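You operate a simulated robot arm through the tools that you are given. There is no shell and no other tool. Be economical: measure what you need, move in short steps, check, and stop when the job is done.

Carry out the task below with a simulated robot arm. There is one attempt and no reset: what you move stays moved.

## Task
Set one eyelet in the blue strip at the card's stop.
Fine: tab toward the slide's grip; slide in to the stop before one stroke of the lever; fingers clear of the nose, it closes at 60 newtons; the lever springs back at 6 newtons; draw the slide out again.

It is judged by the outcome, as a careful person would: the job done as asked, and still so three seconds after it is handed in. It fails if anything else is knocked over, pushed out of place, dropped, spilled or broken.

## Robot
A 7-joint arm with a two-finger parallel gripper, fixed in place. Base frame: the origin is at the foot of the arm, x ahead of it, y to its left, z up. Lengths are in mm, angles in rad, forces in N, time in s.
With the tool pointing down near the work surface it reaches from about 240 to 620 mm from the base axis. Its first joint turns from -1.152 to 1.152 rad. Payload 2.6 kg.
The TCP is the grasp point between the finger pads, 30 mm short of the fingertips. In the tool frame z runs along the fingers and y along their closing line. Largest opening 94 mm; finger width 28, thickness 10; the body of the gripper, 50 by 96 mm, starts 55 mm behind the TCP.
Orientation is told as [roll, pitch, yaw] about the base's x, y, z axes, in that order, counted from this pose: with the fingers straight down and closing along the base's y, the tool's x points along the base's -x, its y along +y and its z along -z.

## Interface
- The arm moves only by the tool apply_moves. Its argument "rows" is a list of rows, each a list of 3 entries, a list of its own where there are three numbers: the shift along the tool's x, y, z in mm, then the turn, a rotation vector about the tool's x, y, z in rad, then the finger opening in mm, from 0 to 94. In form: [[[tx, ty, tz], [rx, ry, rz], jaw], ...]. A call has 1 to 8 rows; each row is the pose to reach, as a shift and turn from the pose commanded when the call began, along the tool's axes at that moment. A row lasts 0.2 s, in which the tool goes at most 50 mm and 0.15 rad; a call with a longer step from one row to the next is refused whole, and so is a gripper value outside its range. Where a pose cannot be reached the arm comes as near as it can. A force on the tool above 80 N (or 10 N above the force at the start of the call, whichever is more), or a blocked arm, ends the call early, and 0.2 s more pass. Each finger travels about 72 mm/s and halts on what it meets, pressing with about 42 N; the grip force reading is that of the motor and also rises with nothing between the fingers. The clock runs only during rows and for 0.2 s after the last one: add rows that repeat a pose to give the fingers time. The reply holds the time, the measured pose of the TCP, the force on the tool along the base axes, the opening and the grip force, in the units named above and with some noise, with the torque about the TCP (base axes, N m) and any sound that the robot's microphone picked up.
- Cameras (640 x 400 px; columns grow to the right, rows downward): "scene" is fixed at [22.7, 424.1, 560.9]; the picture's right is [-0.87, -0.49, 0.00], its down [-0.29, 0.52, -0.80] and it looks along [0.39, -0.70, -0.60] (base axes); focal length 305 px, centre (320, 200). "wrist" rides on the gripper at [76, 14, -103] in the tool frame; the picture's right is [-0.18, 0.98, 0.00], its down [-0.75, -0.14, -0.64] and it looks along [-0.63, -0.12, 0.77] (tool axes); focal length 243 px, centre (320, 200). There is no depth. A picture from a camera that has moved, and an enlarged one, comes with that camera's place and axes in the base frame and with its lens.
- snapshot(camera): a new picture of that camera. The clock stands still meanwhile.
- close_up(camera, box): a new picture of the part [left, top, right, bottom] of that camera's present view, enlarged. The clock stands still meanwhile.
- job_done(): hands the job in; it is judged then, once.

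Work in short steps. Places have to be worked out from the pictures, the camera data and where the tool is seen: move nearer, look again, correct. Check each grasp and each placing, and mend what went wrong. You have 120 turns and 64 pictures in all, those below and enlarged ones among them. Open the gripper and draw the arm clear of the work before you hand the job in, unless the task says otherwise; then end with one line.

The tools are called after ">>>" by a JSON object that holds its "fn" and its "kwargs". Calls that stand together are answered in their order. apply_moves: Moves the arm, as the interface text tells. Its arguments: {"type":"object","properties":{"rows":{"type":"array"}},"required":["rows"]} The other tools are called the same way: snapshot (camera) takes a picture; close_up (camera, box) takes an enlarged picture of a part of a camera's view; job_done () hands the job in.

At the start:

```text
time: 0.0
ee_pos: [423.3, -117.5, 329.9]
ee_rot: [0.002, -0.002, -0.002]
contact_force: [1.0, 0.3, -0.5]
wrist_torque: [0.0, 0.02, 0.01]
finger_gap: 94.0
gripper_force: 0.0
```

scene: 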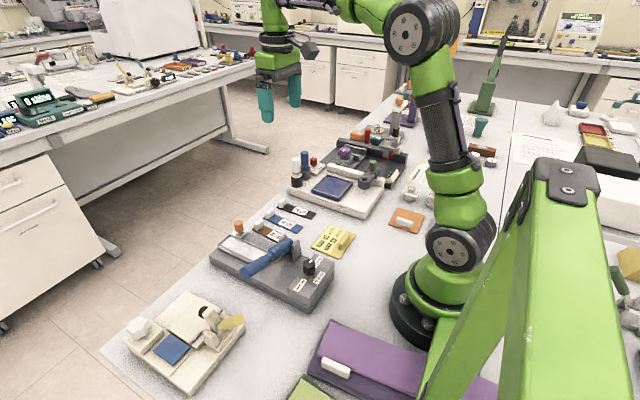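
wrist: 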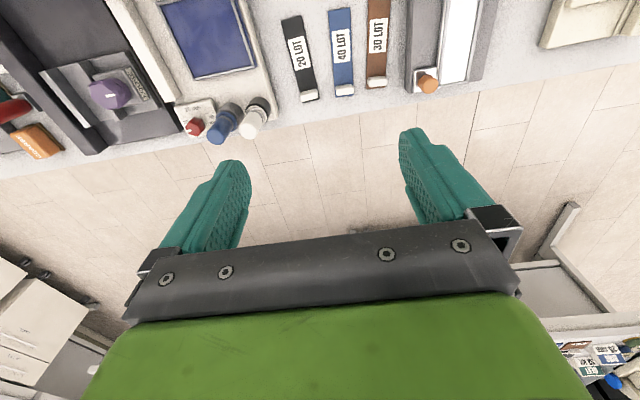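

I start by enlarging the part of the scene with the press, strips and card.

>>> {"fn": "close_up", "kwargs": {"camera": "scene", "box": [200, 190, 360, 310]}}

>>> {"fn": "close_up", "kwargs": {"camera": "wrist", "box": [260, 0, 520, 120]}}

```text
3.33 times, centred on (280, 250) of scene
camera zoom: at [22.7, 424.1, 560.9], right [-0.87, -0.49, 0.0], down [-0.29, 0.52, -0.8], along [0.39, -0.7, -0.6], focal length 1016 px, centre (453, 33)
```

zoom: 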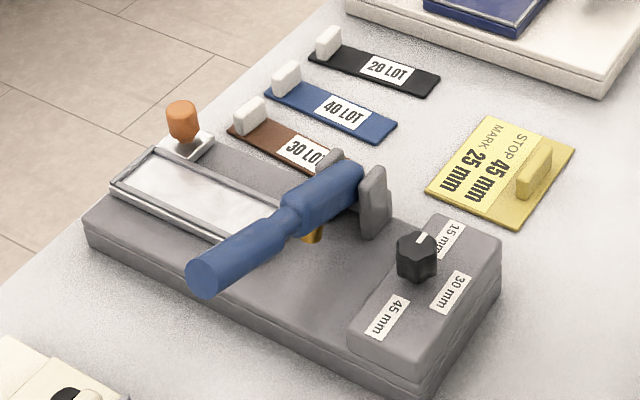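

```text
2.46 times, centred on (390, 60) of wrist
camera zoom: at [347.6, -103.1, 431.3], right [0.19, 0.98, 0.0], down [0.75, -0.14, 0.64], along [0.63, -0.12, -0.77], focal length 597 px, centre (148, 545)
```

zoom: 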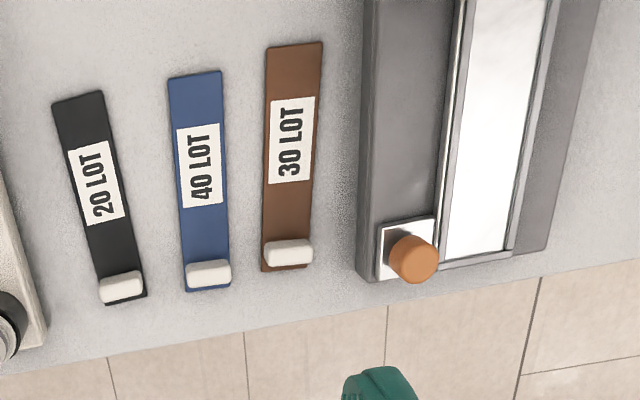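

Card says stop 45 mm, mark 25 mm. I move the wrist camera to look down on the press and read its knob.

>>> {"fn": "apply_moves", "kwargs": {"rows": [[[28, 30, 0], [0, 0, 0], 94], [[56, 60, 0], [0, 0, 0], 94], [[84, 90, 0], [0, 0, 0], 94], [[112, 120, 0], [0, 0, 0], 94], [[133, 147, 0], [0, 0, 0], 94], [[133, 147, 0], [0, 0, 0], 94]]}}

>>> {"fn": "snapshot", "kwargs": {"camera": "wrist"}}

```text
time: 1.4
ee_pos: [289.8, 29.4, 328.9]
ee_rot: [0.001, -0.002, -0.002]
contact_force: [-1.4, -0.2, -1.0]
wrist_torque: [-0.01, 0.01, 0.01]
finger_gap: 94.1
gripper_force: 0.1
```

```text
59 pictures are left
camera wrist: at [214.7, 43.0, 429.3], right [0.19, 0.98, 0.0], down [0.75, -0.14, 0.64], along [0.63, -0.12, -0.77], focal length 243 px, centre (320, 200)
```

wrist: 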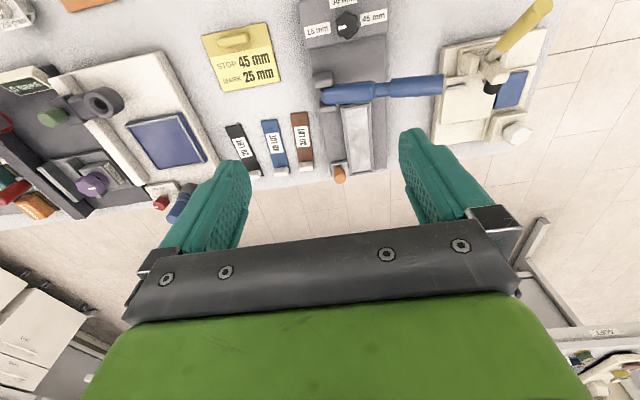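

I enlarge the press and the card to read the knob's setting.

>>> {"fn": "close_up", "kwargs": {"camera": "wrist", "box": [200, 0, 460, 190]}}

>>> {"fn": "close_up", "kwargs": {"camera": "scene", "box": [280, 235, 340, 285]}}

```text
2.11 times, centred on (330, 95) of wrist
camera zoom: at [214.7, 43.0, 429.3], right [0.19, 0.98, 0.0], down [0.75, -0.14, 0.64], along [0.63, -0.12, -0.77], focal length 511 px, centre (299, 421)
```

zoom: 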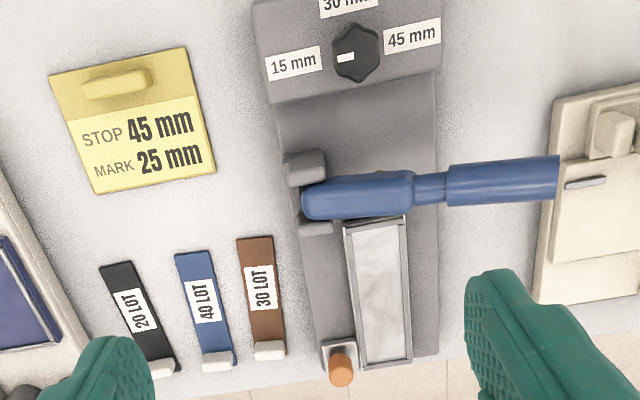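

```text
8.00 times, centred on (310, 260) of scene
camera zoom: at [22.7, 424.1, 560.9], right [-0.87, -0.49, 0.0], down [-0.29, 0.52, -0.8], along [0.39, -0.7, -0.6], focal length 2439 px, centre (400, -280)
```

zoom: 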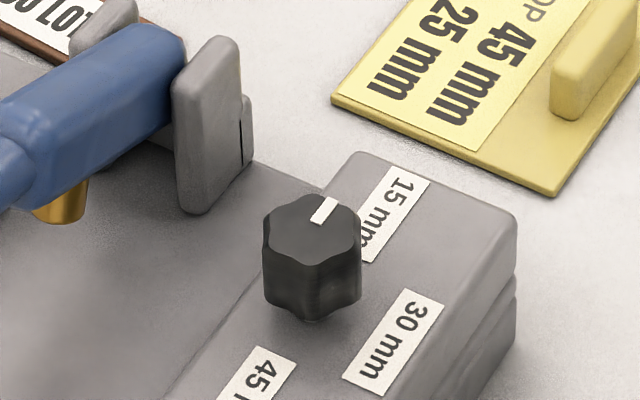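

The knob points at 15 mm, so it must be turned to 45. I move closer over the slide for a detailed look first.

>>> {"fn": "apply_moves", "kwargs": {"rows": [[[-30, 0, 30], [0, 0, 0], 94], [[-60, 0, 60], [0, 0, 0], 94], [[-80, 10, 80], [0, 0, 0], 94], [[-80, 10, 80], [0, 0, 0], 94]]}}

>>> {"fn": "close_up", "kwargs": {"camera": "wrist", "box": [180, 0, 480, 190]}}

>>> {"fn": "close_up", "kwargs": {"camera": "scene", "box": [205, 215, 305, 285]}}

```text
time: 2.4
ee_pos: [370.7, 39.7, 250.1]
ee_rot: [0.002, -0.003, -0.001]
contact_force: [0.1, 0.5, -0.3]
wrist_torque: [0.01, 0.0, 0.02]
finger_gap: 94.0
gripper_force: 0.0
```

```text
2.11 times, centred on (330, 95) of wrist
camera zoom: at [294.3, 53.6, 351.1], right [0.19, 0.98, 0.0], down [0.75, -0.14, 0.64], along [0.63, -0.12, -0.77], focal length 511 px, centre (299, 421)
```

zoom: 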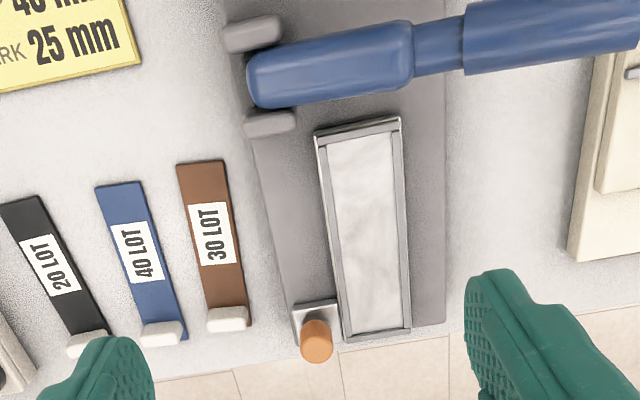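

```text
5.71 times, centred on (255, 250) of scene
camera zoom: at [22.7, 424.1, 560.9], right [-0.87, -0.49, 0.0], down [-0.29, 0.52, -0.8], along [0.39, -0.7, -0.6], focal length 1742 px, centre (691, -86)
```

zoom: 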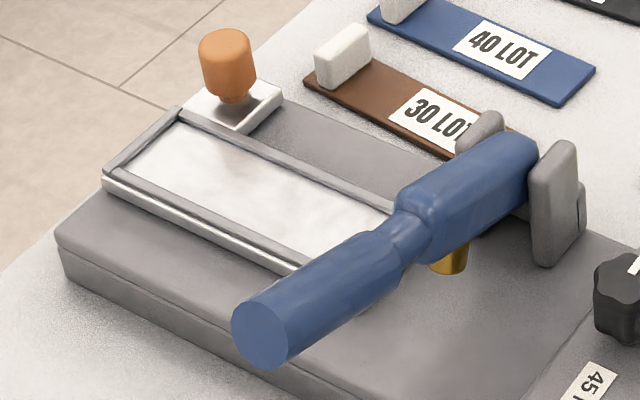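

Tray about x 354–483, y 50–95, top z≈40; nose near (321,75); knob near (246,69), top z≈85 on a block of z≈56. I go above the knob and check the alignment there.

>>> {"fn": "apply_moves", "kwargs": {"rows": [[[45, 10, 0], [0, 0, 0], 94], [[90, 20, 0], [0, 0, 0], 94], [[124.7, 29.3, 40], [0, 0, 0], 94], [[124.7, 29.3, 80], [0, 0, 0], 60], [[124.7, 29.3, 80], [0, 0, 0], 60]]}}

>>> {"fn": "snapshot", "kwargs": {"camera": "wrist"}}

>>> {"fn": "close_up", "kwargs": {"camera": "scene", "box": [250, 200, 370, 290]}}

```text
refused: row 3 steps farther than a row can; nothing moved
```

```text
54 pictures are left
camera wrist: at [294.3, 53.6, 351.1], right [0.19, 0.98, 0.0], down [0.75, -0.14, 0.64], along [0.63, -0.12, -0.77], focal length 243 px, centre (320, 200)
```

wrist: 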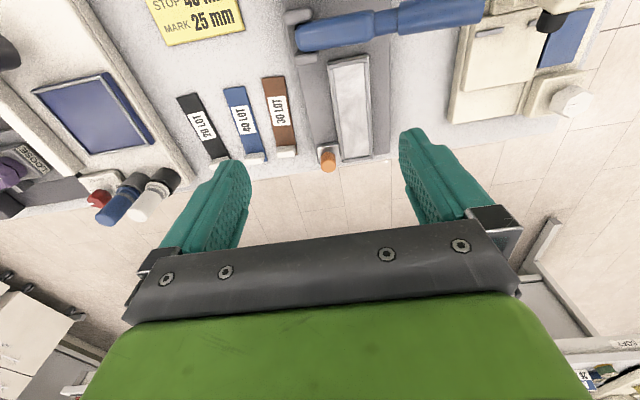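

```text
4.44 times, centred on (310, 245) of scene
camera zoom: at [22.7, 424.1, 560.9], right [-0.87, -0.49, 0.0], down [-0.29, 0.52, -0.8], along [0.39, -0.7, -0.6], focal length 1355 px, centre (364, 0)
```

zoom: 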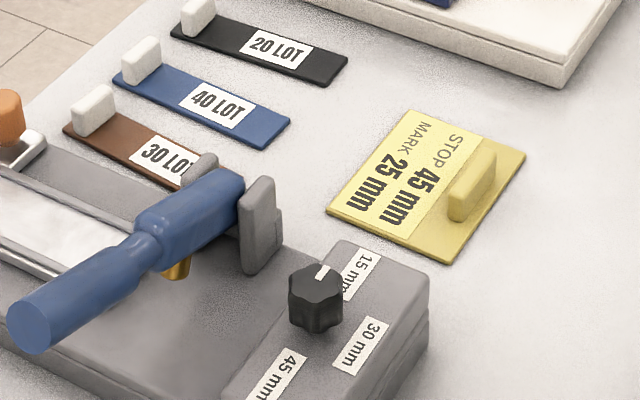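

One step was too long; I repeat with shorter steps.

>>> {"fn": "apply_moves", "kwargs": {"rows": [[[45, 10, 0], [0, 0, 0], 94], [[90, 20, 0], [0, 0, 0], 94], [[124.7, 29.3, 20], [0, 0, 0], 94], [[124.7, 29.3, 60], [0, 0, 0], 60], [[124.7, 29.3, 90], [0, 0, 0], 60], [[124.7, 29.3, 90], [0, 0, 0], 60]]}}

>>> {"fn": "snapshot", "kwargs": {"camera": "wrist"}}

>>> {"fn": "close_up", "kwargs": {"camera": "scene", "box": [250, 180, 370, 290]}}

```text
time: 3.8
ee_pos: [249.5, 68.2, 159.8]
ee_rot: [0.002, -0.003, -0.003]
contact_force: [-0.4, -0.6, 0.6]
wrist_torque: [0.02, 0.01, 0.0]
finger_gap: 59.9
gripper_force: 0.0
```

```text
52 pictures are left
camera wrist: at [171.7, 82.3, 260.6], right [0.19, 0.98, 0.0], down [0.75, -0.14, 0.64], along [0.63, -0.12, -0.77], focal length 243 px, centre (320, 200)
```

wrist: 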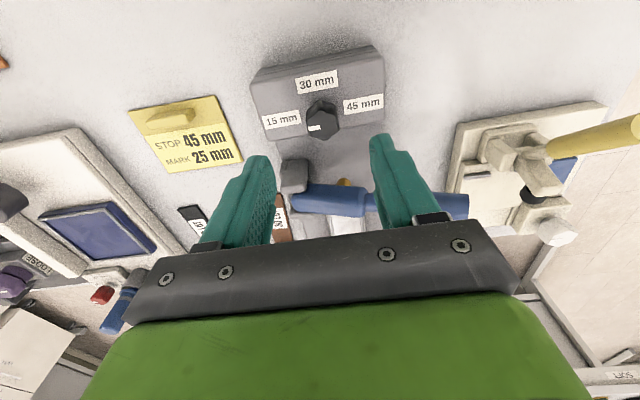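

```text
3.64 times, centred on (310, 235) of scene
camera zoom: at [22.7, 424.1, 560.9], right [-0.87, -0.49, 0.0], down [-0.29, 0.52, -0.8], along [0.39, -0.7, -0.6], focal length 1108 px, centre (356, 73)
```

zoom: 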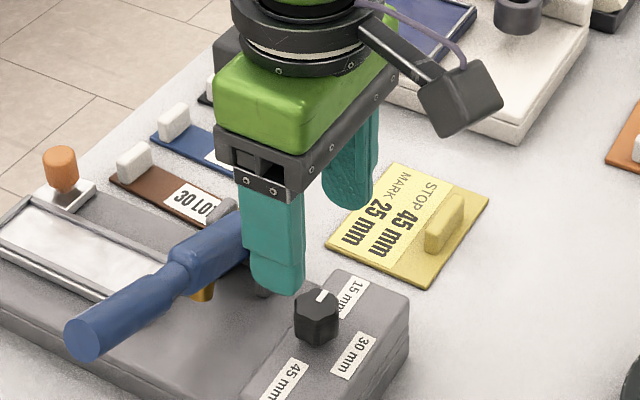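

Knob axis ≈ (245, 68). I pre-rotate the gripper by −π/2 so that a half turn in one grip stays within the wrist's range.

>>> {"fn": "apply_moves", "kwargs": {"rows": [[[0, 0, 0], [0, 0, -0.14], 60], [[0, 0, 0], [0, 0, -0.28], 60], [[0, 0, 0], [0, 0, -0.42], 60], [[0, 0, 0], [0, 0, -0.56], 60], [[0, 0, 0], [0, 0, -0.7], 60], [[0, 0, 0], [0, 0, -0.84], 60], [[0, 0, 0], [0, 0, -0.98], 60], [[0, 0, 0], [0, 0, -1.12], 60]]}}

>>> {"fn": "apply_moves", "kwargs": {"rows": [[[0, 0, 0], [0, 0, -0.15], 60], [[0, 0, 0], [0, 0, -0.3], 60], [[0, 0, 0], [0, 0, -0.45], 60], [[0, 0, 0], [0, 0, -0.45], 60]]}}

```text
time: 5.6
ee_pos: [245.8, 68.5, 160.0]
ee_rot: [0.001, -0.003, 1.122]
contact_force: [0.7, 0.2, 0.0]
wrist_torque: [-0.02, 0.03, -0.02]
finger_gap: 59.9
gripper_force: 0.1
```

```text
time: 6.6
ee_pos: [248.8, 69.7, 159.6]
ee_rot: [-0.001, -0.001, 1.571]
contact_force: [0.2, -0.6, 0.2]
wrist_torque: [-0.03, 0.0, 0.0]
finger_gap: 59.9
gripper_force: 0.0
```

Now I lower over the knob (fingertips to about z 68) with the jaw at 60, then look.

>>> {"fn": "apply_moves", "kwargs": {"rows": [[[0, 0, 30], [0, 0, 0], 60], [[0, 0, 50], [0, 0, 0], 50], [[0, 0, 62], [0, 0, 0], 50], [[0, 0, 62], [0, 0, 0], 50]]}}

>>> {"fn": "close_up", "kwargs": {"camera": "scene", "box": [250, 180, 370, 290]}}

>>> {"fn": "snapshot", "kwargs": {"camera": "wrist"}}

```text
time: 7.6
ee_pos: [248.6, 69.0, 98.2]
ee_rot: [-0.001, -0.002, 1.57]
contact_force: [0.2, -0.5, 0.2]
wrist_torque: [-0.02, -0.01, 0.06]
finger_gap: 50.0
gripper_force: 0.1
```

```text
3.64 times, centred on (310, 235) of scene
camera zoom: at [22.7, 424.1, 560.9], right [-0.87, -0.49, 0.0], down [-0.29, 0.52, -0.8], along [0.39, -0.7, -0.6], focal length 1108 px, centre (356, 73)
```

zoom: 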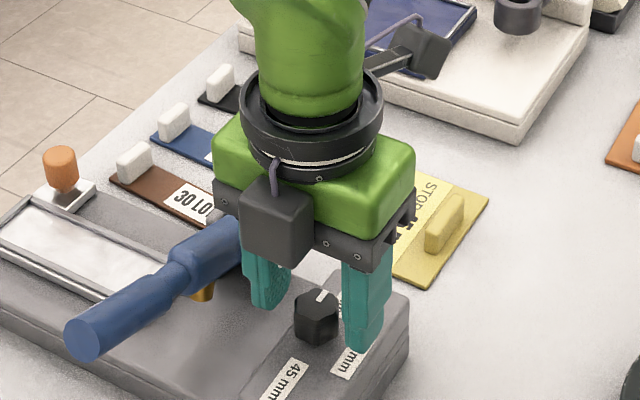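

```text
49 pictures are left
camera wrist: at [232.7, -7.5, 199.3], right [-0.98, 0.19, 0.0], down [0.14, 0.75, 0.64], along [0.12, 0.63, -0.77], focal length 243 px, centre (320, 200)
```

wrist: 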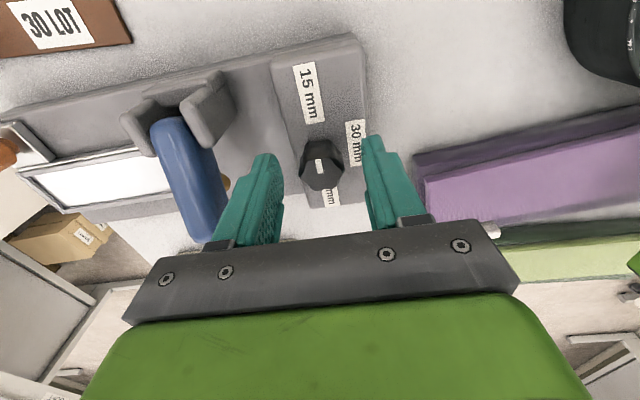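

The knob sits between the fingers. I close on it.

>>> {"fn": "apply_moves", "kwargs": {"rows": [[[0, 0, 0], [0, 0, 0], 30], [[0, 0, 0], [0, 0, 0], 18], [[0, 0, 0], [0, 0, 0], 18]]}}

>>> {"fn": "snapshot", "kwargs": {"camera": "wrist"}}

```text
time: 8.4
ee_pos: [247.5, 68.3, 97.3]
ee_rot: [0.002, -0.002, 1.569]
contact_force: [-2.9, 0.5, 1.0]
wrist_torque: [0.12, 0.46, -0.02]
finger_gap: 26.4
gripper_force: 45.4
```

```text
48 pictures are left
camera wrist: at [232.4, -7.5, 199.4], right [-0.98, 0.19, 0.0], down [0.14, 0.75, 0.64], along [0.12, 0.63, -0.77], focal length 243 px, centre (320, 200)
```

wrist: 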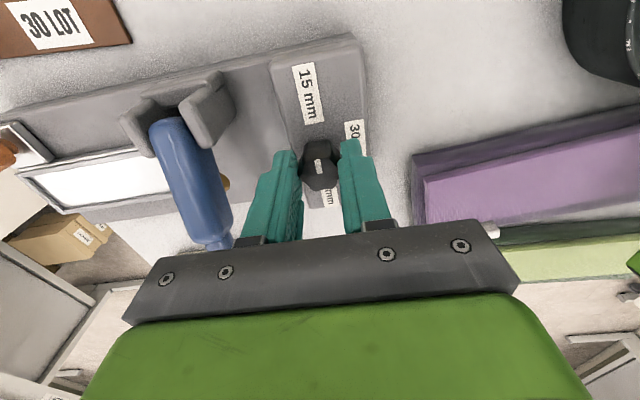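

Gripped at 26 mm. I turn it clockwise (positive about tool z) from 15 toward 30 mm.

>>> {"fn": "apply_moves", "kwargs": {"rows": [[[0, 0, 0], [0, 0, 0.14], 18], [[0, 0, 0], [0, 0, 0.28], 18], [[0, 0, 0], [0, 0, 0.42], 18], [[0, 0, 0], [0, 0, 0.56], 18], [[0, 0, 0], [0, 0, 0.7], 18], [[0, 0, 0], [0, 0, 0.84], 18], [[0, 0, 0], [0, 0, 0.98], 18], [[0, 0, 0], [0, 0, 1.12], 18]]}}

>>> {"fn": "snapshot", "kwargs": {"camera": "wrist"}}

```text
time: 10.2
ee_pos: [245.8, 70.0, 98.3]
ee_rot: [0.003, 0.003, 0.446]
contact_force: [-20.2, -5.8, 18.4]
wrist_torque: [-0.66, 0.67, 0.03]
finger_gap: 26.5
gripper_force: 45.2
```

```text
47 pictures are left
camera wrist: at [171.0, 50.0, 199.3], right [-0.26, 0.97, 0.0], down [0.74, 0.2, 0.64], along [0.62, 0.17, -0.77], focal length 243 px, centre (320, 200)
```

wrist: 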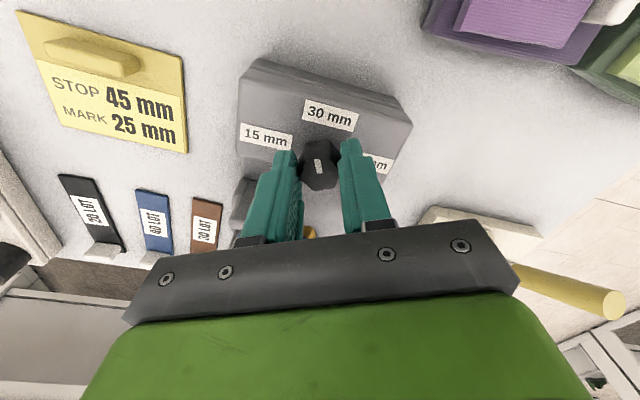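

The knob follows. Some side load appeared, so I ease the centre slightly toward −x and keep turning.

>>> {"fn": "apply_moves", "kwargs": {"rows": [[[1.5, 0.5, 0], [0, 0, 0.14], 18], [[2, 0.7, 0], [0, 0, 0.28], 18], [[2, 0.7, 0], [0, 0, 0.42], 18], [[2, 0.7, 0], [0, 0, 0.56], 18], [[2, 0.7, 0], [0, 0, 0.7], 18], [[2, 0.7, 0], [0, 0, 0.84], 18], [[2, 0.7, 0], [0, 0, 0.98], 18], [[2, 0.7, 0], [0, 0, 1.12], 18]]}}

```text
time: 12.0
ee_pos: [245.3, 71.4, 99.0]
ee_rot: [0.008, -0.001, -0.671]
contact_force: [19.5, 35.6, -35.0]
wrist_torque: [0.16, -0.27, 0.09]
finger_gap: 26.4
gripper_force: 45.1
```

Side load has grown, so I release, let the arm relax, and check the knob before the last part.

>>> {"fn": "apply_moves", "kwargs": {"rows": [[[0, 0, 0], [0, 0, 0], 34], [[0, 0, 0], [0, 0, 0], 40], [[0, 0, 0], [0, 0, 0], 40]]}}

>>> {"fn": "snapshot", "kwargs": {"camera": "wrist"}}

```text
time: 12.8
ee_pos: [243.8, 71.0, 98.9]
ee_rot: [0.002, 0.001, -0.671]
contact_force: [-0.5, 0.2, -0.4]
wrist_torque: [-0.03, 0.04, 0.02]
finger_gap: 40.0
gripper_force: 0.0
```

```text
46 pictures are left
camera wrist: at [193.1, 128.3, 199.9], right [0.76, 0.65, 0.0], down [0.5, -0.58, 0.64], along [0.42, -0.48, -0.77], focal length 243 px, centre (320, 200)
```

wrist: 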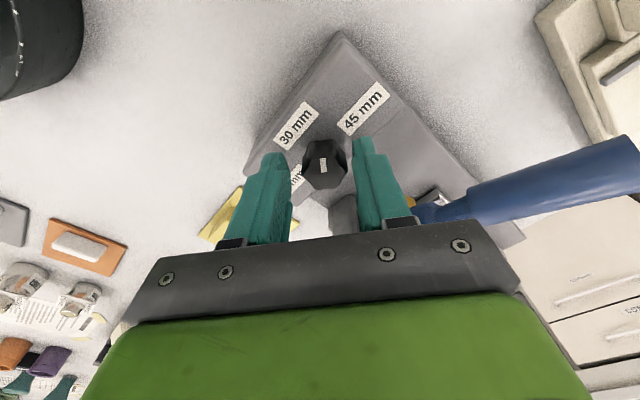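

Knob stands about 128° round, mark following. I regrip and turn the remaining 0.9 rad to 45.

>>> {"fn": "apply_moves", "kwargs": {"rows": [[[0, 0, 0], [0, 0, 0], 20], [[0, 0, 0], [0, 0, 0], 18], [[0, 0, 0], [0, 0, 0.15], 18], [[0, 0, 0], [0, 0, 0.3], 18], [[0, 0, 0], [0, 0, 0.45], 18], [[0, 0, 0], [0, 0, 0.6], 18], [[0, 0, 0], [0, 0, 0.75], 18], [[0, 0, 0], [0, 0, 0.9], 18]]}}

>>> {"fn": "apply_moves", "kwargs": {"rows": [[[0, 0, 0], [0, 0, 0], 34], [[0, 0, 0], [0, 0, 0], 44], [[0, 0, 0], [0, 0, 0], 44]]}}

>>> {"fn": "snapshot", "kwargs": {"camera": "wrist"}}

>>> {"fn": "close_up", "kwargs": {"camera": "scene", "box": [270, 225, 350, 285]}}

```text
time: 14.6
ee_pos: [247.3, 70.2, 99.4]
ee_rot: [0.007, 0.002, -1.575]
contact_force: [15.4, 4.3, 3.9]
wrist_torque: [-0.24, -0.04, 0.47]
finger_gap: 26.6
gripper_force: 45.3
```

```text
time: 15.4
ee_pos: [245.1, 70.0, 98.3]
ee_rot: [-0.001, 0.001, -1.571]
contact_force: [0.3, 0.0, 0.4]
wrist_torque: [0.02, 0.02, -0.02]
finger_gap: 44.1
gripper_force: 0.0
```

```text
45 pictures are left
camera wrist: at [259.0, 145.9, 199.8], right [0.98, -0.19, 0.0], down [-0.14, -0.75, 0.64], along [-0.12, -0.63, -0.77], focal length 243 px, centre (320, 200)
```

wrist: 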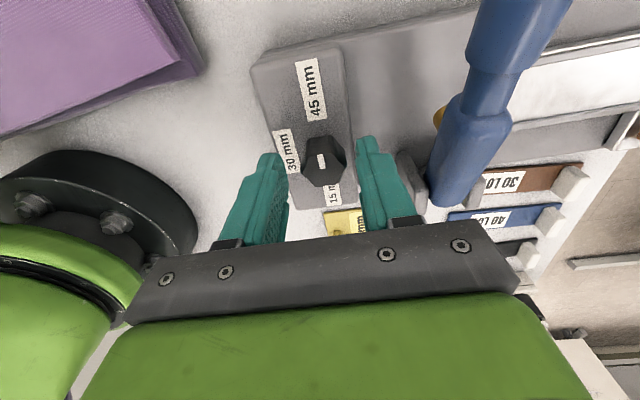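

```text
6.67 times, centred on (310, 255) of scene
camera zoom: at [22.7, 424.1, 560.9], right [-0.87, -0.49, 0.0], down [-0.29, 0.52, -0.8], along [0.39, -0.7, -0.6], focal length 2032 px, centre (387, -167)
```

zoom: 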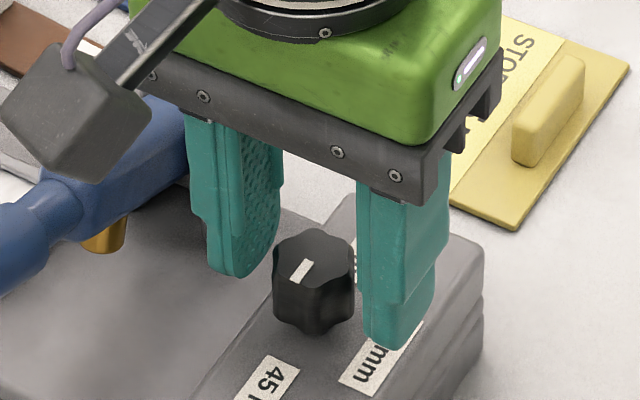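

The mark now points at 45 mm. I lift clear and go above the blue strip's tab, keeping the closing line along x, then look.

>>> {"fn": "apply_moves", "kwargs": {"rows": [[[0, 0, -45], [0, 0, 0], 50], [[0, 0, -90], [0, 0, 0], 50], [[-25, 36, -100], [0, 0, 0], 50], [[-52, 75, -100], [0, 0, 0], 50], [[-80, 115, -100], [0, 0, 0], 50], [[-107, 155, -100], [0, 0, 0], 50], [[-134, 193, -90], [0, 0, 0], 50], [[-156, 225, -70], [0, 0, 0], 50]]}}

>>> {"fn": "apply_moves", "kwargs": {"rows": [[[0, 0, 25], [0, 0, 0], 50], [[0, 0, 50], [0, 0, -0.087], 50], [[0, 0, 50], [0, 0, -0.087], 50]]}}

>>> {"fn": "snapshot", "kwargs": {"camera": "wrist"}}

>>> {"fn": "close_up", "kwargs": {"camera": "scene", "box": [230, 180, 340, 280]}}

```text
time: 17.2
ee_pos: [470.0, -89.3, 165.6]
ee_rot: [0.0, 0.002, -1.571]
contact_force: [-0.5, -0.1, -0.6]
wrist_torque: [-0.02, 0.02, 0.01]
finger_gap: 50.2
gripper_force: 0.0
```

```text
time: 18.0
ee_pos: [473.3, -88.9, 118.2]
ee_rot: [0.002, 0.002, -1.484]
contact_force: [-0.1, 0.3, 0.9]
wrist_torque: [0.03, -0.02, 0.02]
finger_gap: 49.9
gripper_force: 0.2
```

```text
43 pictures are left
camera wrist: at [479.5, -12.9, 218.9], right [1.0, -0.1, 0.0], down [-0.08, -0.76, 0.64], along [-0.06, -0.64, -0.77], focal length 243 px, centre (320, 200)
```

wrist: 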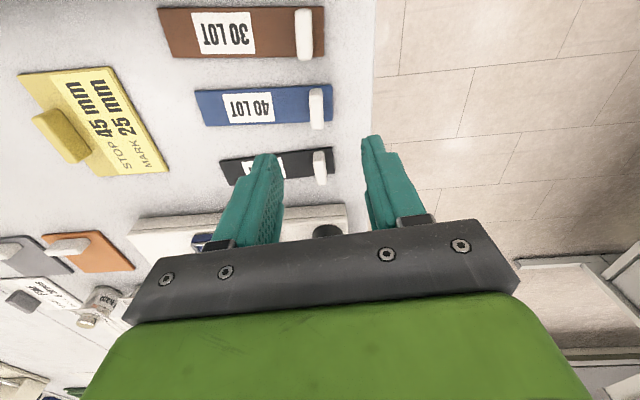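

```text
4.00 times, centred on (285, 230) of scene
camera zoom: at [22.7, 424.1, 560.9], right [-0.87, -0.49, 0.0], down [-0.29, 0.52, -0.8], along [0.39, -0.7, -0.6], focal length 1219 px, centre (460, 80)
```

zoom: 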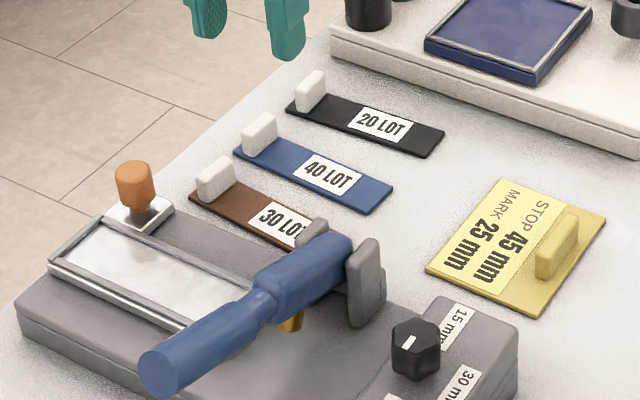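

Yaw went the wrong way (tool z points down); I correct it to match the strip's tilt, centre on the tab and go lower.

>>> {"fn": "apply_moves", "kwargs": {"rows": [[[3, 0, 10], [0, 0, 0.08], 50], [[4.5, 0.4, 25], [0, 0, 0.15], 50], [[4.5, 0.4, 38], [0, 0, 0.15], 50], [[4.5, 0.4, 38], [0, 0, 0.15], 50]]}}

>>> {"fn": "close_up", "kwargs": {"camera": "wrist", "box": [160, 60, 420, 220]}}

```text
time: 19.0
ee_pos: [470.5, -83.0, 80.3]
ee_rot: [0.002, 0.002, -1.636]
contact_force: [-0.1, -0.5, -0.6]
wrist_torque: [-0.05, 0.03, 0.0]
finger_gap: 50.2
gripper_force: 0.0
```

```text
2.46 times, centred on (290, 140) of wrist
camera zoom: at [490.0, -8.7, 181.7], right [0.97, -0.25, 0.0], down [-0.19, -0.74, 0.64], along [-0.16, -0.62, -0.77], focal length 597 px, centre (394, 348)
```

zoom: 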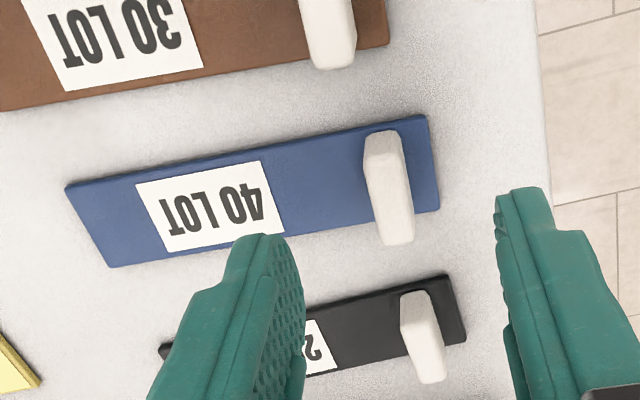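

Strip measured: 115×30 mm, centre (425, −81), tilt −0.056; tab centre ≈ (470, −83.5), TCP is over it. I lower so fingertips are about 6 mm above the strip and close.

>>> {"fn": "apply_moves", "kwargs": {"rows": [[[0, 0, 20], [0, 0, -0.009], 50], [[0, 0, 35], [0, 0, -0.009], 50], [[0, 0, 41], [0, 0, -0.009], 40], [[0, 0, 41], [0, 0, -0.009], 24], [[0, 0, 41], [0, 0, -0.009], 24]]}}

>>> {"fn": "close_up", "kwargs": {"camera": "wrist", "box": [160, 60, 420, 220]}}

>>> {"fn": "close_up", "kwargs": {"camera": "scene", "box": [210, 170, 310, 240]}}

```text
time: 20.2
ee_pos: [469.8, -81.4, 38.2]
ee_rot: [0.002, 0.001, -1.624]
contact_force: [1.0, -0.5, 0.4]
wrist_torque: [-0.01, -0.01, 0.01]
finger_gap: 24.2
gripper_force: 0.0
```

```text
2.46 times, centred on (290, 140) of wrist
camera zoom: at [487.7, -7.6, 140.6], right [0.97, -0.24, 0.0], down [-0.18, -0.75, 0.64], along [-0.15, -0.62, -0.77], focal length 597 px, centre (394, 348)
```

zoom: 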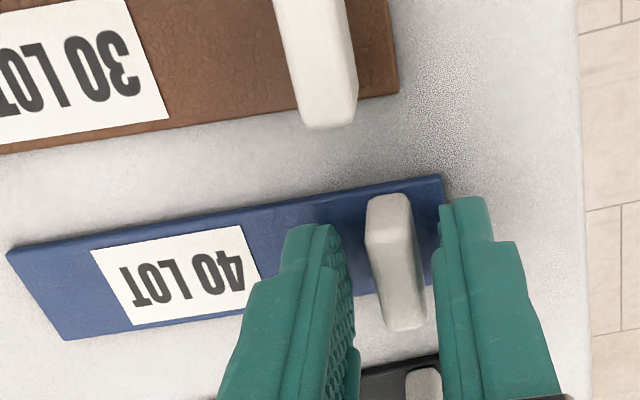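

```text
5.71 times, centred on (260, 205) of scene
camera zoom: at [22.7, 424.1, 560.9], right [-0.87, -0.49, 0.0], down [-0.29, 0.52, -0.8], along [0.39, -0.7, -0.6], focal length 1742 px, centre (663, 171)
```

zoom: 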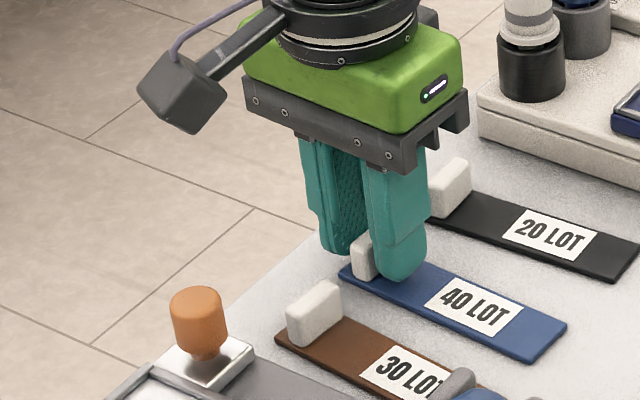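

The tab is between the fingers and they stand clear of the strip. I close on it.

>>> {"fn": "apply_moves", "kwargs": {"rows": [[[0, 0, 0], [0, 0, 0], 12], [[0, 0, 0], [0, 0, 0], 4], [[0, 0, 0], [0, 0, 0], 4], [[0, 0, 0], [0, 0, 0], 4]]}}

```text
time: 21.2
ee_pos: [469.3, -81.7, 40.7]
ee_rot: [0.001, 0.004, -1.625]
contact_force: [-0.1, 0.8, 0.2]
wrist_torque: [0.0, -0.01, 0.02]
finger_gap: 9.1
gripper_force: 41.5
```

Tab held at 9 mm. I lift it 70 mm and check how it hangs.

>>> {"fn": "apply_moves", "kwargs": {"rows": [[[0, 0, -20], [0, 0, 0], 4], [[0, 0, -45], [0, 0, 0], 4], [[0, 0, -70], [0, 0, 0], 4], [[0, 0, -70], [0, 0, 0], 4]]}}

>>> {"fn": "snapshot", "kwargs": {"camera": "wrist"}}

>>> {"fn": "close_up", "kwargs": {"camera": "scene", "box": [210, 120, 340, 240]}}

```text
time: 22.2
ee_pos: [470.9, -82.8, 108.4]
ee_rot: [0.003, 0.002, -1.625]
contact_force: [-0.2, -0.3, -1.0]
wrist_torque: [0.0, 0.03, 0.01]
finger_gap: 9.3
gripper_force: 42.1
```

```text
38 pictures are left
camera wrist: at [488.9, -8.9, 211.0], right [0.97, -0.24, 0.0], down [-0.18, -0.75, 0.64], along [-0.15, -0.62, -0.77], focal length 243 px, centre (320, 200)
```

wrist: 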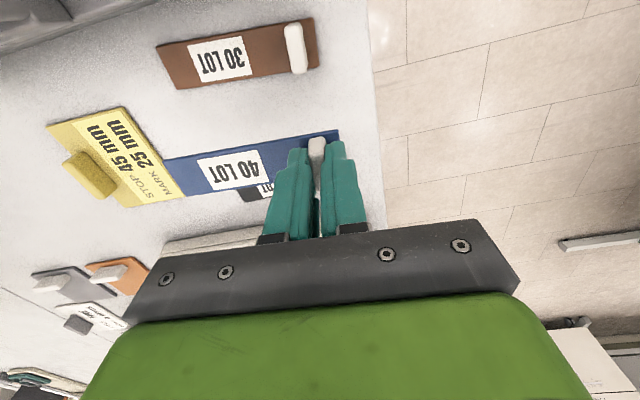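

```text
3.33 times, centred on (275, 180) of scene
camera zoom: at [22.7, 424.1, 560.9], right [-0.87, -0.49, 0.0], down [-0.29, 0.52, -0.8], along [0.39, -0.7, -0.6], focal length 1016 px, centre (470, 267)
```

zoom: 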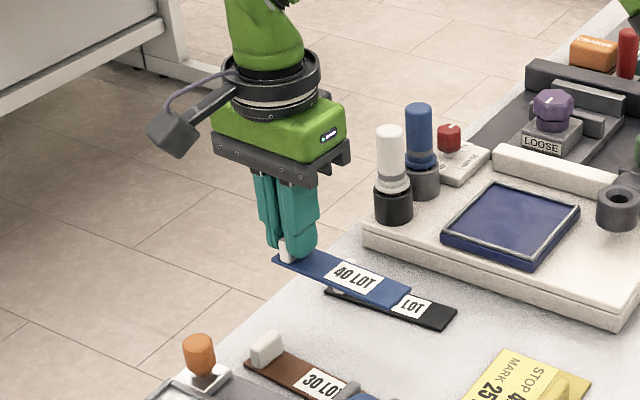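

Held firm and level. I carry it high beyond the tray, squared to x, to look back at the tray bed for exact placing.

>>> {"fn": "apply_moves", "kwargs": {"rows": [[[0, 0, -40], [0, 0, -0.02], 4], [[10, 0, -85], [0, 0, -0.054], 4], [[55, -3, -90], [0, 0, -0.054], 4], [[100, -5.4, -90], [0, 0, -0.054], 4], [[145, -8, -90], [0, 0, -0.054], 4], [[180, -9.7, -90], [0, 0, -0.054], 4], [[196.7, -10.6, -90], [0, 0, -0.054], 4], [[196.7, -10.6, -90], [0, 0, -0.054], 4]]}}

>>> {"fn": "close_up", "kwargs": {"camera": "wrist", "box": [120, 20, 420, 220]}}

```text
time: 24.0
ee_pos: [470.3, 116.7, 199.1]
ee_rot: [0.003, 0.002, -1.57]
contact_force: [-0.4, 1.8, 0.7]
wrist_torque: [0.04, 0.01, 0.01]
finger_gap: 9.1
gripper_force: 41.7
```

```text
2.00 times, centred on (270, 120) of wrist
camera zoom: at [484.8, 192.3, 300.6], right [0.98, -0.18, 0.0], down [-0.14, -0.75, 0.64], along [-0.12, -0.63, -0.77], focal length 485 px, centre (420, 360)
```

zoom: 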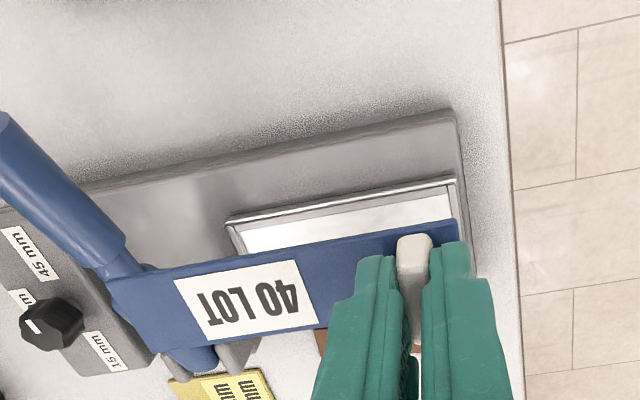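

The strip hides part of the tray here, so I'll servo by sight: go just above the tray (strip bottom ≈ z 55) and compare edges in both cameras.

>>> {"fn": "apply_moves", "kwargs": {"rows": [[[-20, -3, 20], [0, 0, 0], 4], [[-38, -6.5, 50], [0, 0, 0], 4], [[-38, -6.5, 80], [0, 0, 0], 4], [[-38, -6.5, 103], [0, 0, 0], 4], [[-38, -6.5, 103], [0, 0, 0], 4]]}}

>>> {"fn": "close_up", "kwargs": {"camera": "wrist", "box": [80, 60, 400, 220]}}

>>> {"fn": "close_up", "kwargs": {"camera": "scene", "box": [210, 200, 310, 280]}}

```text
time: 25.2
ee_pos: [466.2, 76.0, 95.2]
ee_rot: [0.001, 0.002, -1.572]
contact_force: [-0.4, 0.3, 0.8]
wrist_torque: [0.02, -0.03, 0.0]
finger_gap: 9.3
gripper_force: 41.9
```

```text
2.00 times, centred on (240, 140) of wrist
camera zoom: at [479.7, 151.9, 196.5], right [0.98, -0.18, 0.0], down [-0.14, -0.75, 0.64], along [-0.12, -0.63, -0.77], focal length 485 px, centre (480, 320)
```

zoom: 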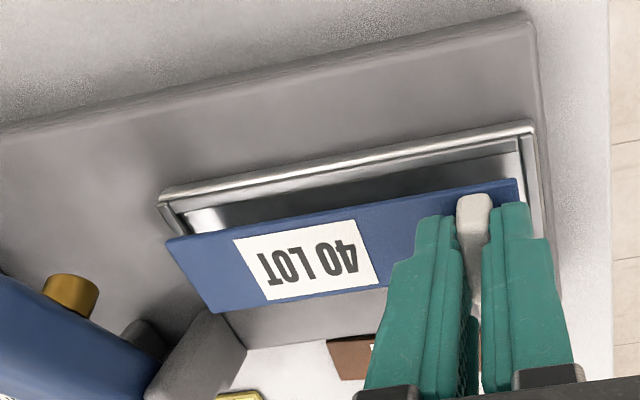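

```text
5.00 times, centred on (260, 240) of scene
camera zoom: at [22.7, 424.1, 560.9], right [-0.87, -0.49, 0.0], down [-0.29, 0.52, -0.8], along [0.39, -0.7, -0.6], focal length 1524 px, centre (620, 0)
```

zoom: 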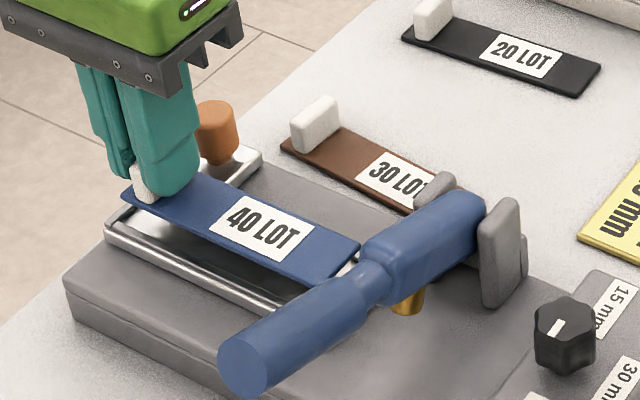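

Strip nearly centred over the bed: needs about +0.8 mm in y, +0.6 in x. I apply that and lower by 10 mm, then look again.

>>> {"fn": "apply_moves", "kwargs": {"rows": [[[0.8, 0.6, 0], [0, 0, 0], 4], [[0.8, 0.6, 5], [0, 0, 0], 4], [[0.8, 0.6, 10], [0, 0, 0], 4], [[0.8, 0.6, 10], [0, 0, 0], 4]]}}

>>> {"fn": "close_up", "kwargs": {"camera": "wrist", "box": [100, 90, 380, 210]}}

>>> {"fn": "close_up", "kwargs": {"camera": "scene", "box": [220, 220, 300, 270]}}

```text
time: 26.2
ee_pos: [465.4, 77.9, 85.7]
ee_rot: [0.001, 0.002, -1.572]
contact_force: [-1.1, -0.2, -0.6]
wrist_torque: [0.04, -0.01, 0.0]
finger_gap: 9.3
gripper_force: 41.6
```

```text
2.29 times, centred on (240, 150) of wrist
camera zoom: at [478.7, 153.2, 187.4], right [0.98, -0.18, 0.0], down [-0.14, -0.75, 0.64], along [-0.12, -0.63, -0.77], focal length 555 px, centre (503, 314)
```

zoom: 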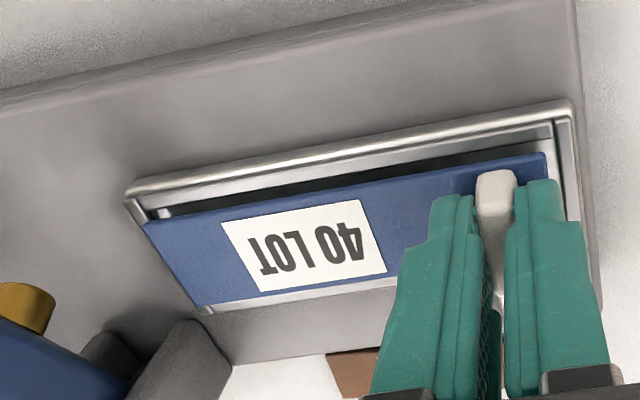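

```text
8.00 times, centred on (260, 245) of scene
camera zoom: at [22.7, 424.1, 560.9], right [-0.87, -0.49, 0.0], down [-0.29, 0.52, -0.8], along [0.39, -0.7, -0.6], focal length 2439 px, centre (800, -160)
```

zoom: 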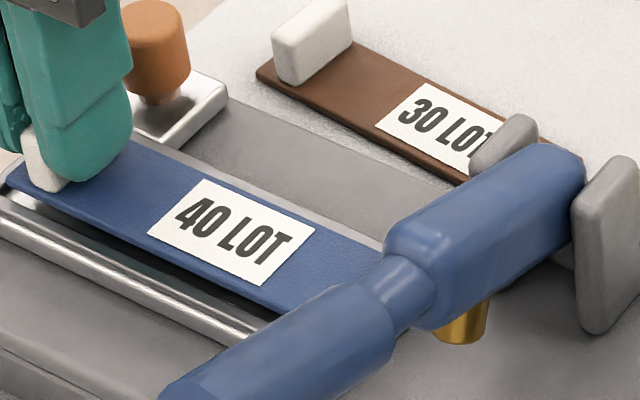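

All gaps now look centred to within a millimetre. I lower in small steps until the bed is felt.

>>> {"fn": "apply_moves", "kwargs": {"rows": [[[-0.3, 0.3, 3], [0, 0, 0], 4], [[-0.3, 0.3, 6], [0, 0, 0], 4], [[-0.3, 0.3, 8], [0, 0, 0], 4], [[-0.3, 0.3, 8], [0, 0, 0], 4]]}}

>>> {"fn": "close_up", "kwargs": {"camera": "wrist", "box": [100, 90, 380, 210]}}

>>> {"fn": "close_up", "kwargs": {"camera": "scene", "box": [210, 220, 290, 270]}}

```text
time: 27.2
ee_pos: [465.8, 76.6, 80.1]
ee_rot: [0.004, 0.003, -1.571]
contact_force: [-2.7, -0.4, 18.1]
wrist_torque: [-0.06, 0.22, -0.04]
finger_gap: 9.3
gripper_force: 42.2
```

```text
2.29 times, centred on (240, 150) of wrist
camera zoom: at [478.9, 152.6, 181.1], right [0.98, -0.18, 0.0], down [-0.14, -0.76, 0.64], along [-0.12, -0.63, -0.77], focal length 555 px, centre (503, 314)
```

zoom: 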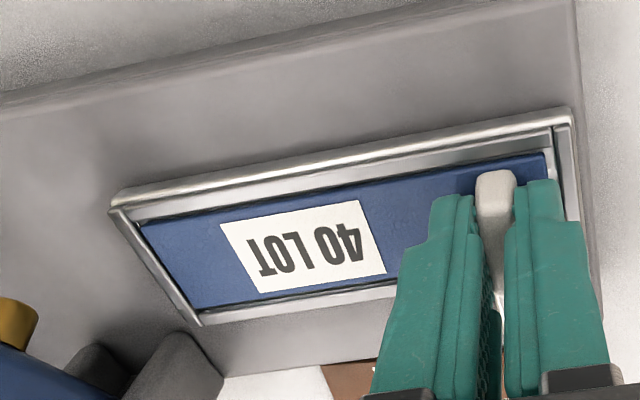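

```text
8.00 times, centred on (250, 245) of scene
camera zoom: at [22.6, 424.1, 561.0], right [-0.87, -0.49, 0.0], down [-0.29, 0.52, -0.8], along [0.39, -0.7, -0.6], focal length 2439 px, centre (880, -160)
```

zoom: 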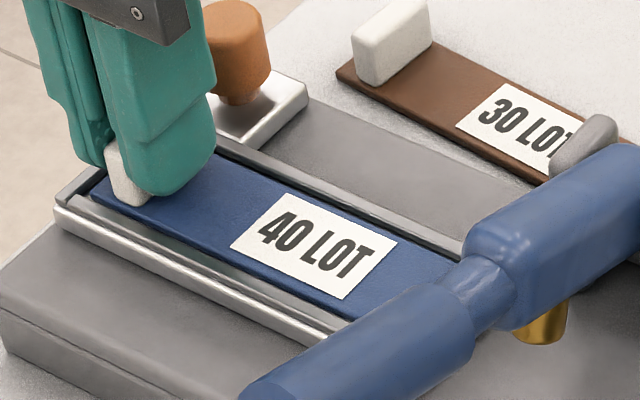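

The strip has seated in the bed (18 N contact). I ease up 1.5 mm, open a little, then lift away.

>>> {"fn": "apply_moves", "kwargs": {"rows": [[[0, 0, -1.5], [0, 0, 0], 4], [[0, 0, -1.5], [0, 0, 0], 12], [[0, 0, -1.5], [0, 0, 0], 18], [[0, 0, -1.5], [0, 0, 0], 18], [[0, 0, -20], [0, 0, 0], 18], [[0, 0, -50], [0, 0, 0], 18], [[0, 0, -50], [0, 0, 0], 18]]}}

>>> {"fn": "close_up", "kwargs": {"camera": "wrist", "box": [160, 60, 400, 210]}}

>>> {"fn": "close_up", "kwargs": {"camera": "scene", "box": [210, 220, 310, 280]}}

```text
time: 28.8
ee_pos: [465.2, 76.1, 129.9]
ee_rot: [0.003, 0.002, -1.57]
contact_force: [0.1, -0.6, -0.2]
wrist_torque: [0.0, -0.01, -0.02]
finger_gap: 18.0
gripper_force: 0.1
```

```text
2.67 times, centred on (280, 135) of wrist
camera zoom: at [478.2, 152.5, 231.4], right [0.98, -0.18, 0.0], down [-0.14, -0.75, 0.64], along [-0.12, -0.63, -0.77], focal length 647 px, centre (427, 373)
```

zoom: 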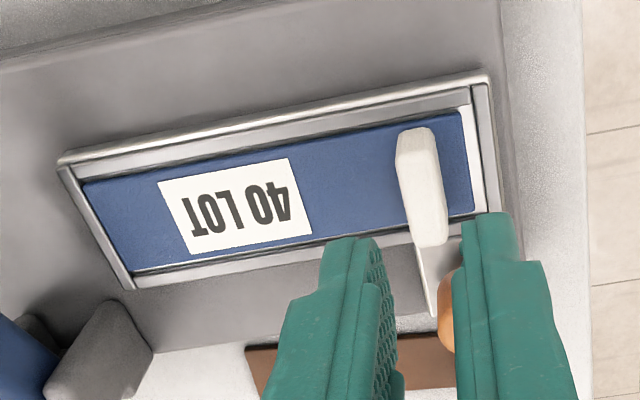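

```text
6.40 times, centred on (260, 250) of scene
camera zoom: at [22.7, 424.1, 560.9], right [-0.87, -0.49, 0.0], down [-0.29, 0.52, -0.8], along [0.39, -0.7, -0.6], focal length 1951 px, centre (704, -120)
```

zoom: 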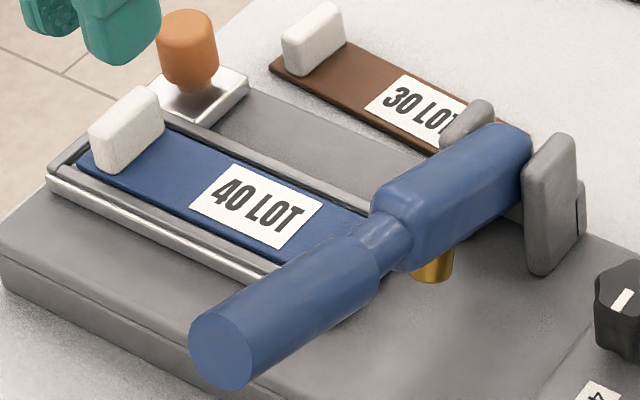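

Strip lies flat in the bed, tab at the grip end. Next the slide's orange grip at ≈(465, 33), top z≈75: I move over it with the closing line along x.

>>> {"fn": "apply_moves", "kwargs": {"rows": [[[-20, 0, 0], [0, 0, 0], 40], [[-43, 0, 0], [0, 0, 0], 50], [[-43, 0, 0], [0, 0, 0], 50]]}}

>>> {"fn": "snapshot", "kwargs": {"camera": "wrist"}}

>>> {"fn": "close_up", "kwargs": {"camera": "scene", "box": [200, 190, 300, 260]}}

```text
time: 29.6
ee_pos: [464.9, 33.3, 127.0]
ee_rot: [0.001, 0.002, -1.571]
contact_force: [0.7, -0.2, -0.1]
wrist_torque: [-0.02, 0.0, -0.01]
finger_gap: 50.0
gripper_force: 0.0
```

```text
27 pictures are left
camera wrist: at [479.2, 109.8, 228.4], right [0.98, -0.18, 0.0], down [-0.14, -0.76, 0.64], along [-0.12, -0.63, -0.77], focal length 243 px, centre (320, 200)
```

wrist: 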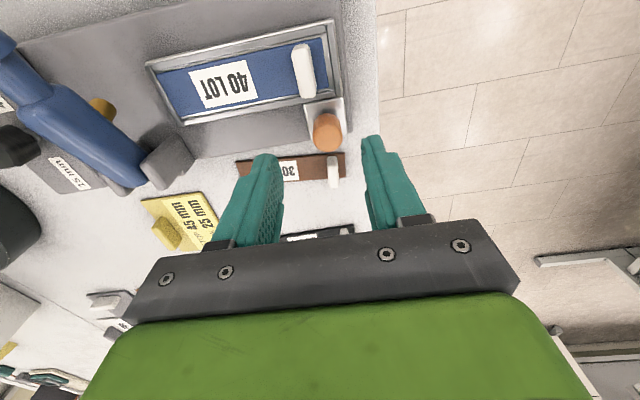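

```text
5.71 times, centred on (250, 225) of scene
camera zoom: at [22.7, 424.1, 560.9], right [-0.87, -0.49, 0.0], down [-0.29, 0.52, -0.8], along [0.39, -0.7, -0.6], focal length 1742 px, centre (720, 57)
```

zoom: 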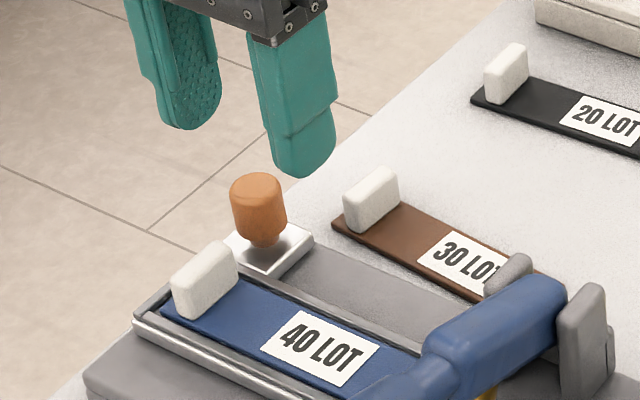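

The knob looks a bit further out, ≈(470, 37). I shift, lower (tips to z≈54) and check.

>>> {"fn": "apply_moves", "kwargs": {"rows": [[[3.5, 5, 0], [0, 0, 0], 54], [[3.5, 5, 25], [0, 0, 0], 54], [[3.5, 5, 43], [0, 0, 0], 54], [[3.5, 5, 43], [0, 0, 0], 54]]}}

>>> {"fn": "snapshot", "kwargs": {"camera": "wrist"}}

>>> {"fn": "close_up", "kwargs": {"camera": "scene", "box": [200, 190, 300, 260]}}

```text
time: 30.6
ee_pos: [469.8, 37.6, 85.3]
ee_rot: [0.002, 0.003, -1.572]
contact_force: [0.1, 0.0, 1.0]
wrist_torque: [0.0, 0.01, -0.02]
finger_gap: 54.4
gripper_force: 0.0
```

```text
25 pictures are left
camera wrist: at [484.5, 113.5, 187.3], right [0.98, -0.19, 0.0], down [-0.14, -0.75, 0.64], along [-0.12, -0.63, -0.77], focal length 243 px, centre (320, 200)
```

wrist: 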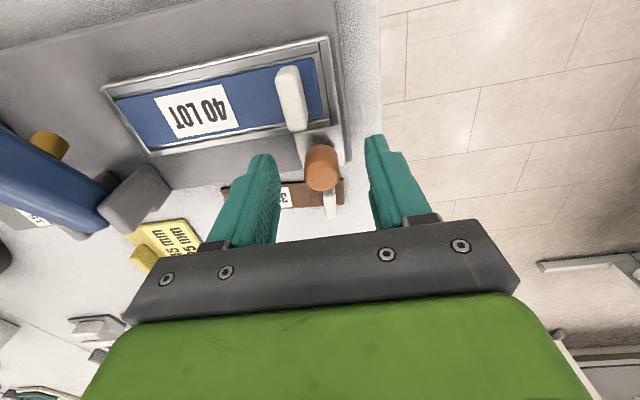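

```text
5.71 times, centred on (250, 225) of scene
camera zoom: at [22.7, 424.1, 560.9], right [-0.87, -0.49, 0.0], down [-0.29, 0.52, -0.8], along [0.39, -0.7, -0.6], focal length 1742 px, centre (720, 57)
```

zoom: 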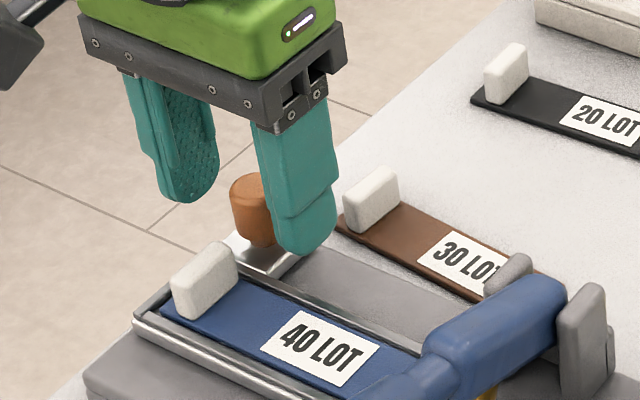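

The knob is centred between the fingers. I close on it.

>>> {"fn": "apply_moves", "kwargs": {"rows": [[[0, 0, 0], [0, 0, 0], 34], [[0, 0, 0], [0, 0, 0], 18], [[0, 0, 0], [0, 0, 0], 12], [[0, 0, 0], [0, 0, 0], 12]]}}

```text
time: 31.6
ee_pos: [470.0, 38.2, 86.2]
ee_rot: [0.001, 0.001, -1.57]
contact_force: [0.3, 0.3, -1.9]
wrist_torque: [0.06, -0.02, 0.01]
finger_gap: 20.7
gripper_force: 44.9
```

Gripped (20.7 mm). I slide it in toward −x, first 60 mm.

>>> {"fn": "apply_moves", "kwargs": {"rows": [[[0, -8, 0], [0, 0, 0], 12], [[0, -18, 0], [0, 0, 0], 12], [[0, -28, 0], [0, 0, 0], 12], [[0, -38, 0], [0, 0, 0], 12], [[0, -48, 0], [0, 0, 0], 12], [[0, -58, 0], [0, 0, 0], 12], [[0, -60, 0], [0, 0, 0], 12]]}}

>>> {"fn": "close_up", "kwargs": {"camera": "scene", "box": [210, 200, 330, 290]}}

```text
time: 33.2
ee_pos: [410.9, 37.7, 85.3]
ee_rot: [0.004, 0.003, -1.57]
contact_force: [1.7, 6.6, 5.3]
wrist_torque: [-0.02, -0.03, 0.06]
finger_gap: 20.9
gripper_force: 45.6
```

```text
4.44 times, centred on (270, 245) of scene
camera zoom: at [22.6, 424.1, 560.9], right [-0.87, -0.49, 0.0], down [-0.29, 0.52, -0.8], along [0.39, -0.7, -0.6], focal length 1355 px, centre (542, 0)
```

zoom: 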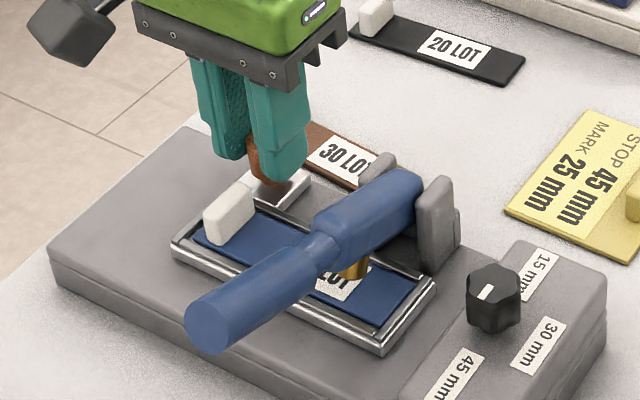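

It slides freely. I continue in smaller steps until the stop is felt.

>>> {"fn": "apply_moves", "kwargs": {"rows": [[[0, -4, 0], [0, 0, 0], 12], [[0, -8, 0], [0, 0, 0], 12], [[0, -12, 0], [0, 0, 0], 12], [[0, -16, 0], [0, 0, 0], 12], [[0, -20, 0], [0, 0, 0], 12], [[0, -24, 0], [0, 0, 0], 12], [[0, -24, 0], [0, 0, 0], 12]]}}

```text
time: 34.8
ee_pos: [389.5, 38.3, 85.7]
ee_rot: [0.01, 0.001, -1.565]
contact_force: [36.9, 8.8, -28.9]
wrist_torque: [0.86, -0.92, 0.15]
finger_gap: 21.1
gripper_force: 44.8
```

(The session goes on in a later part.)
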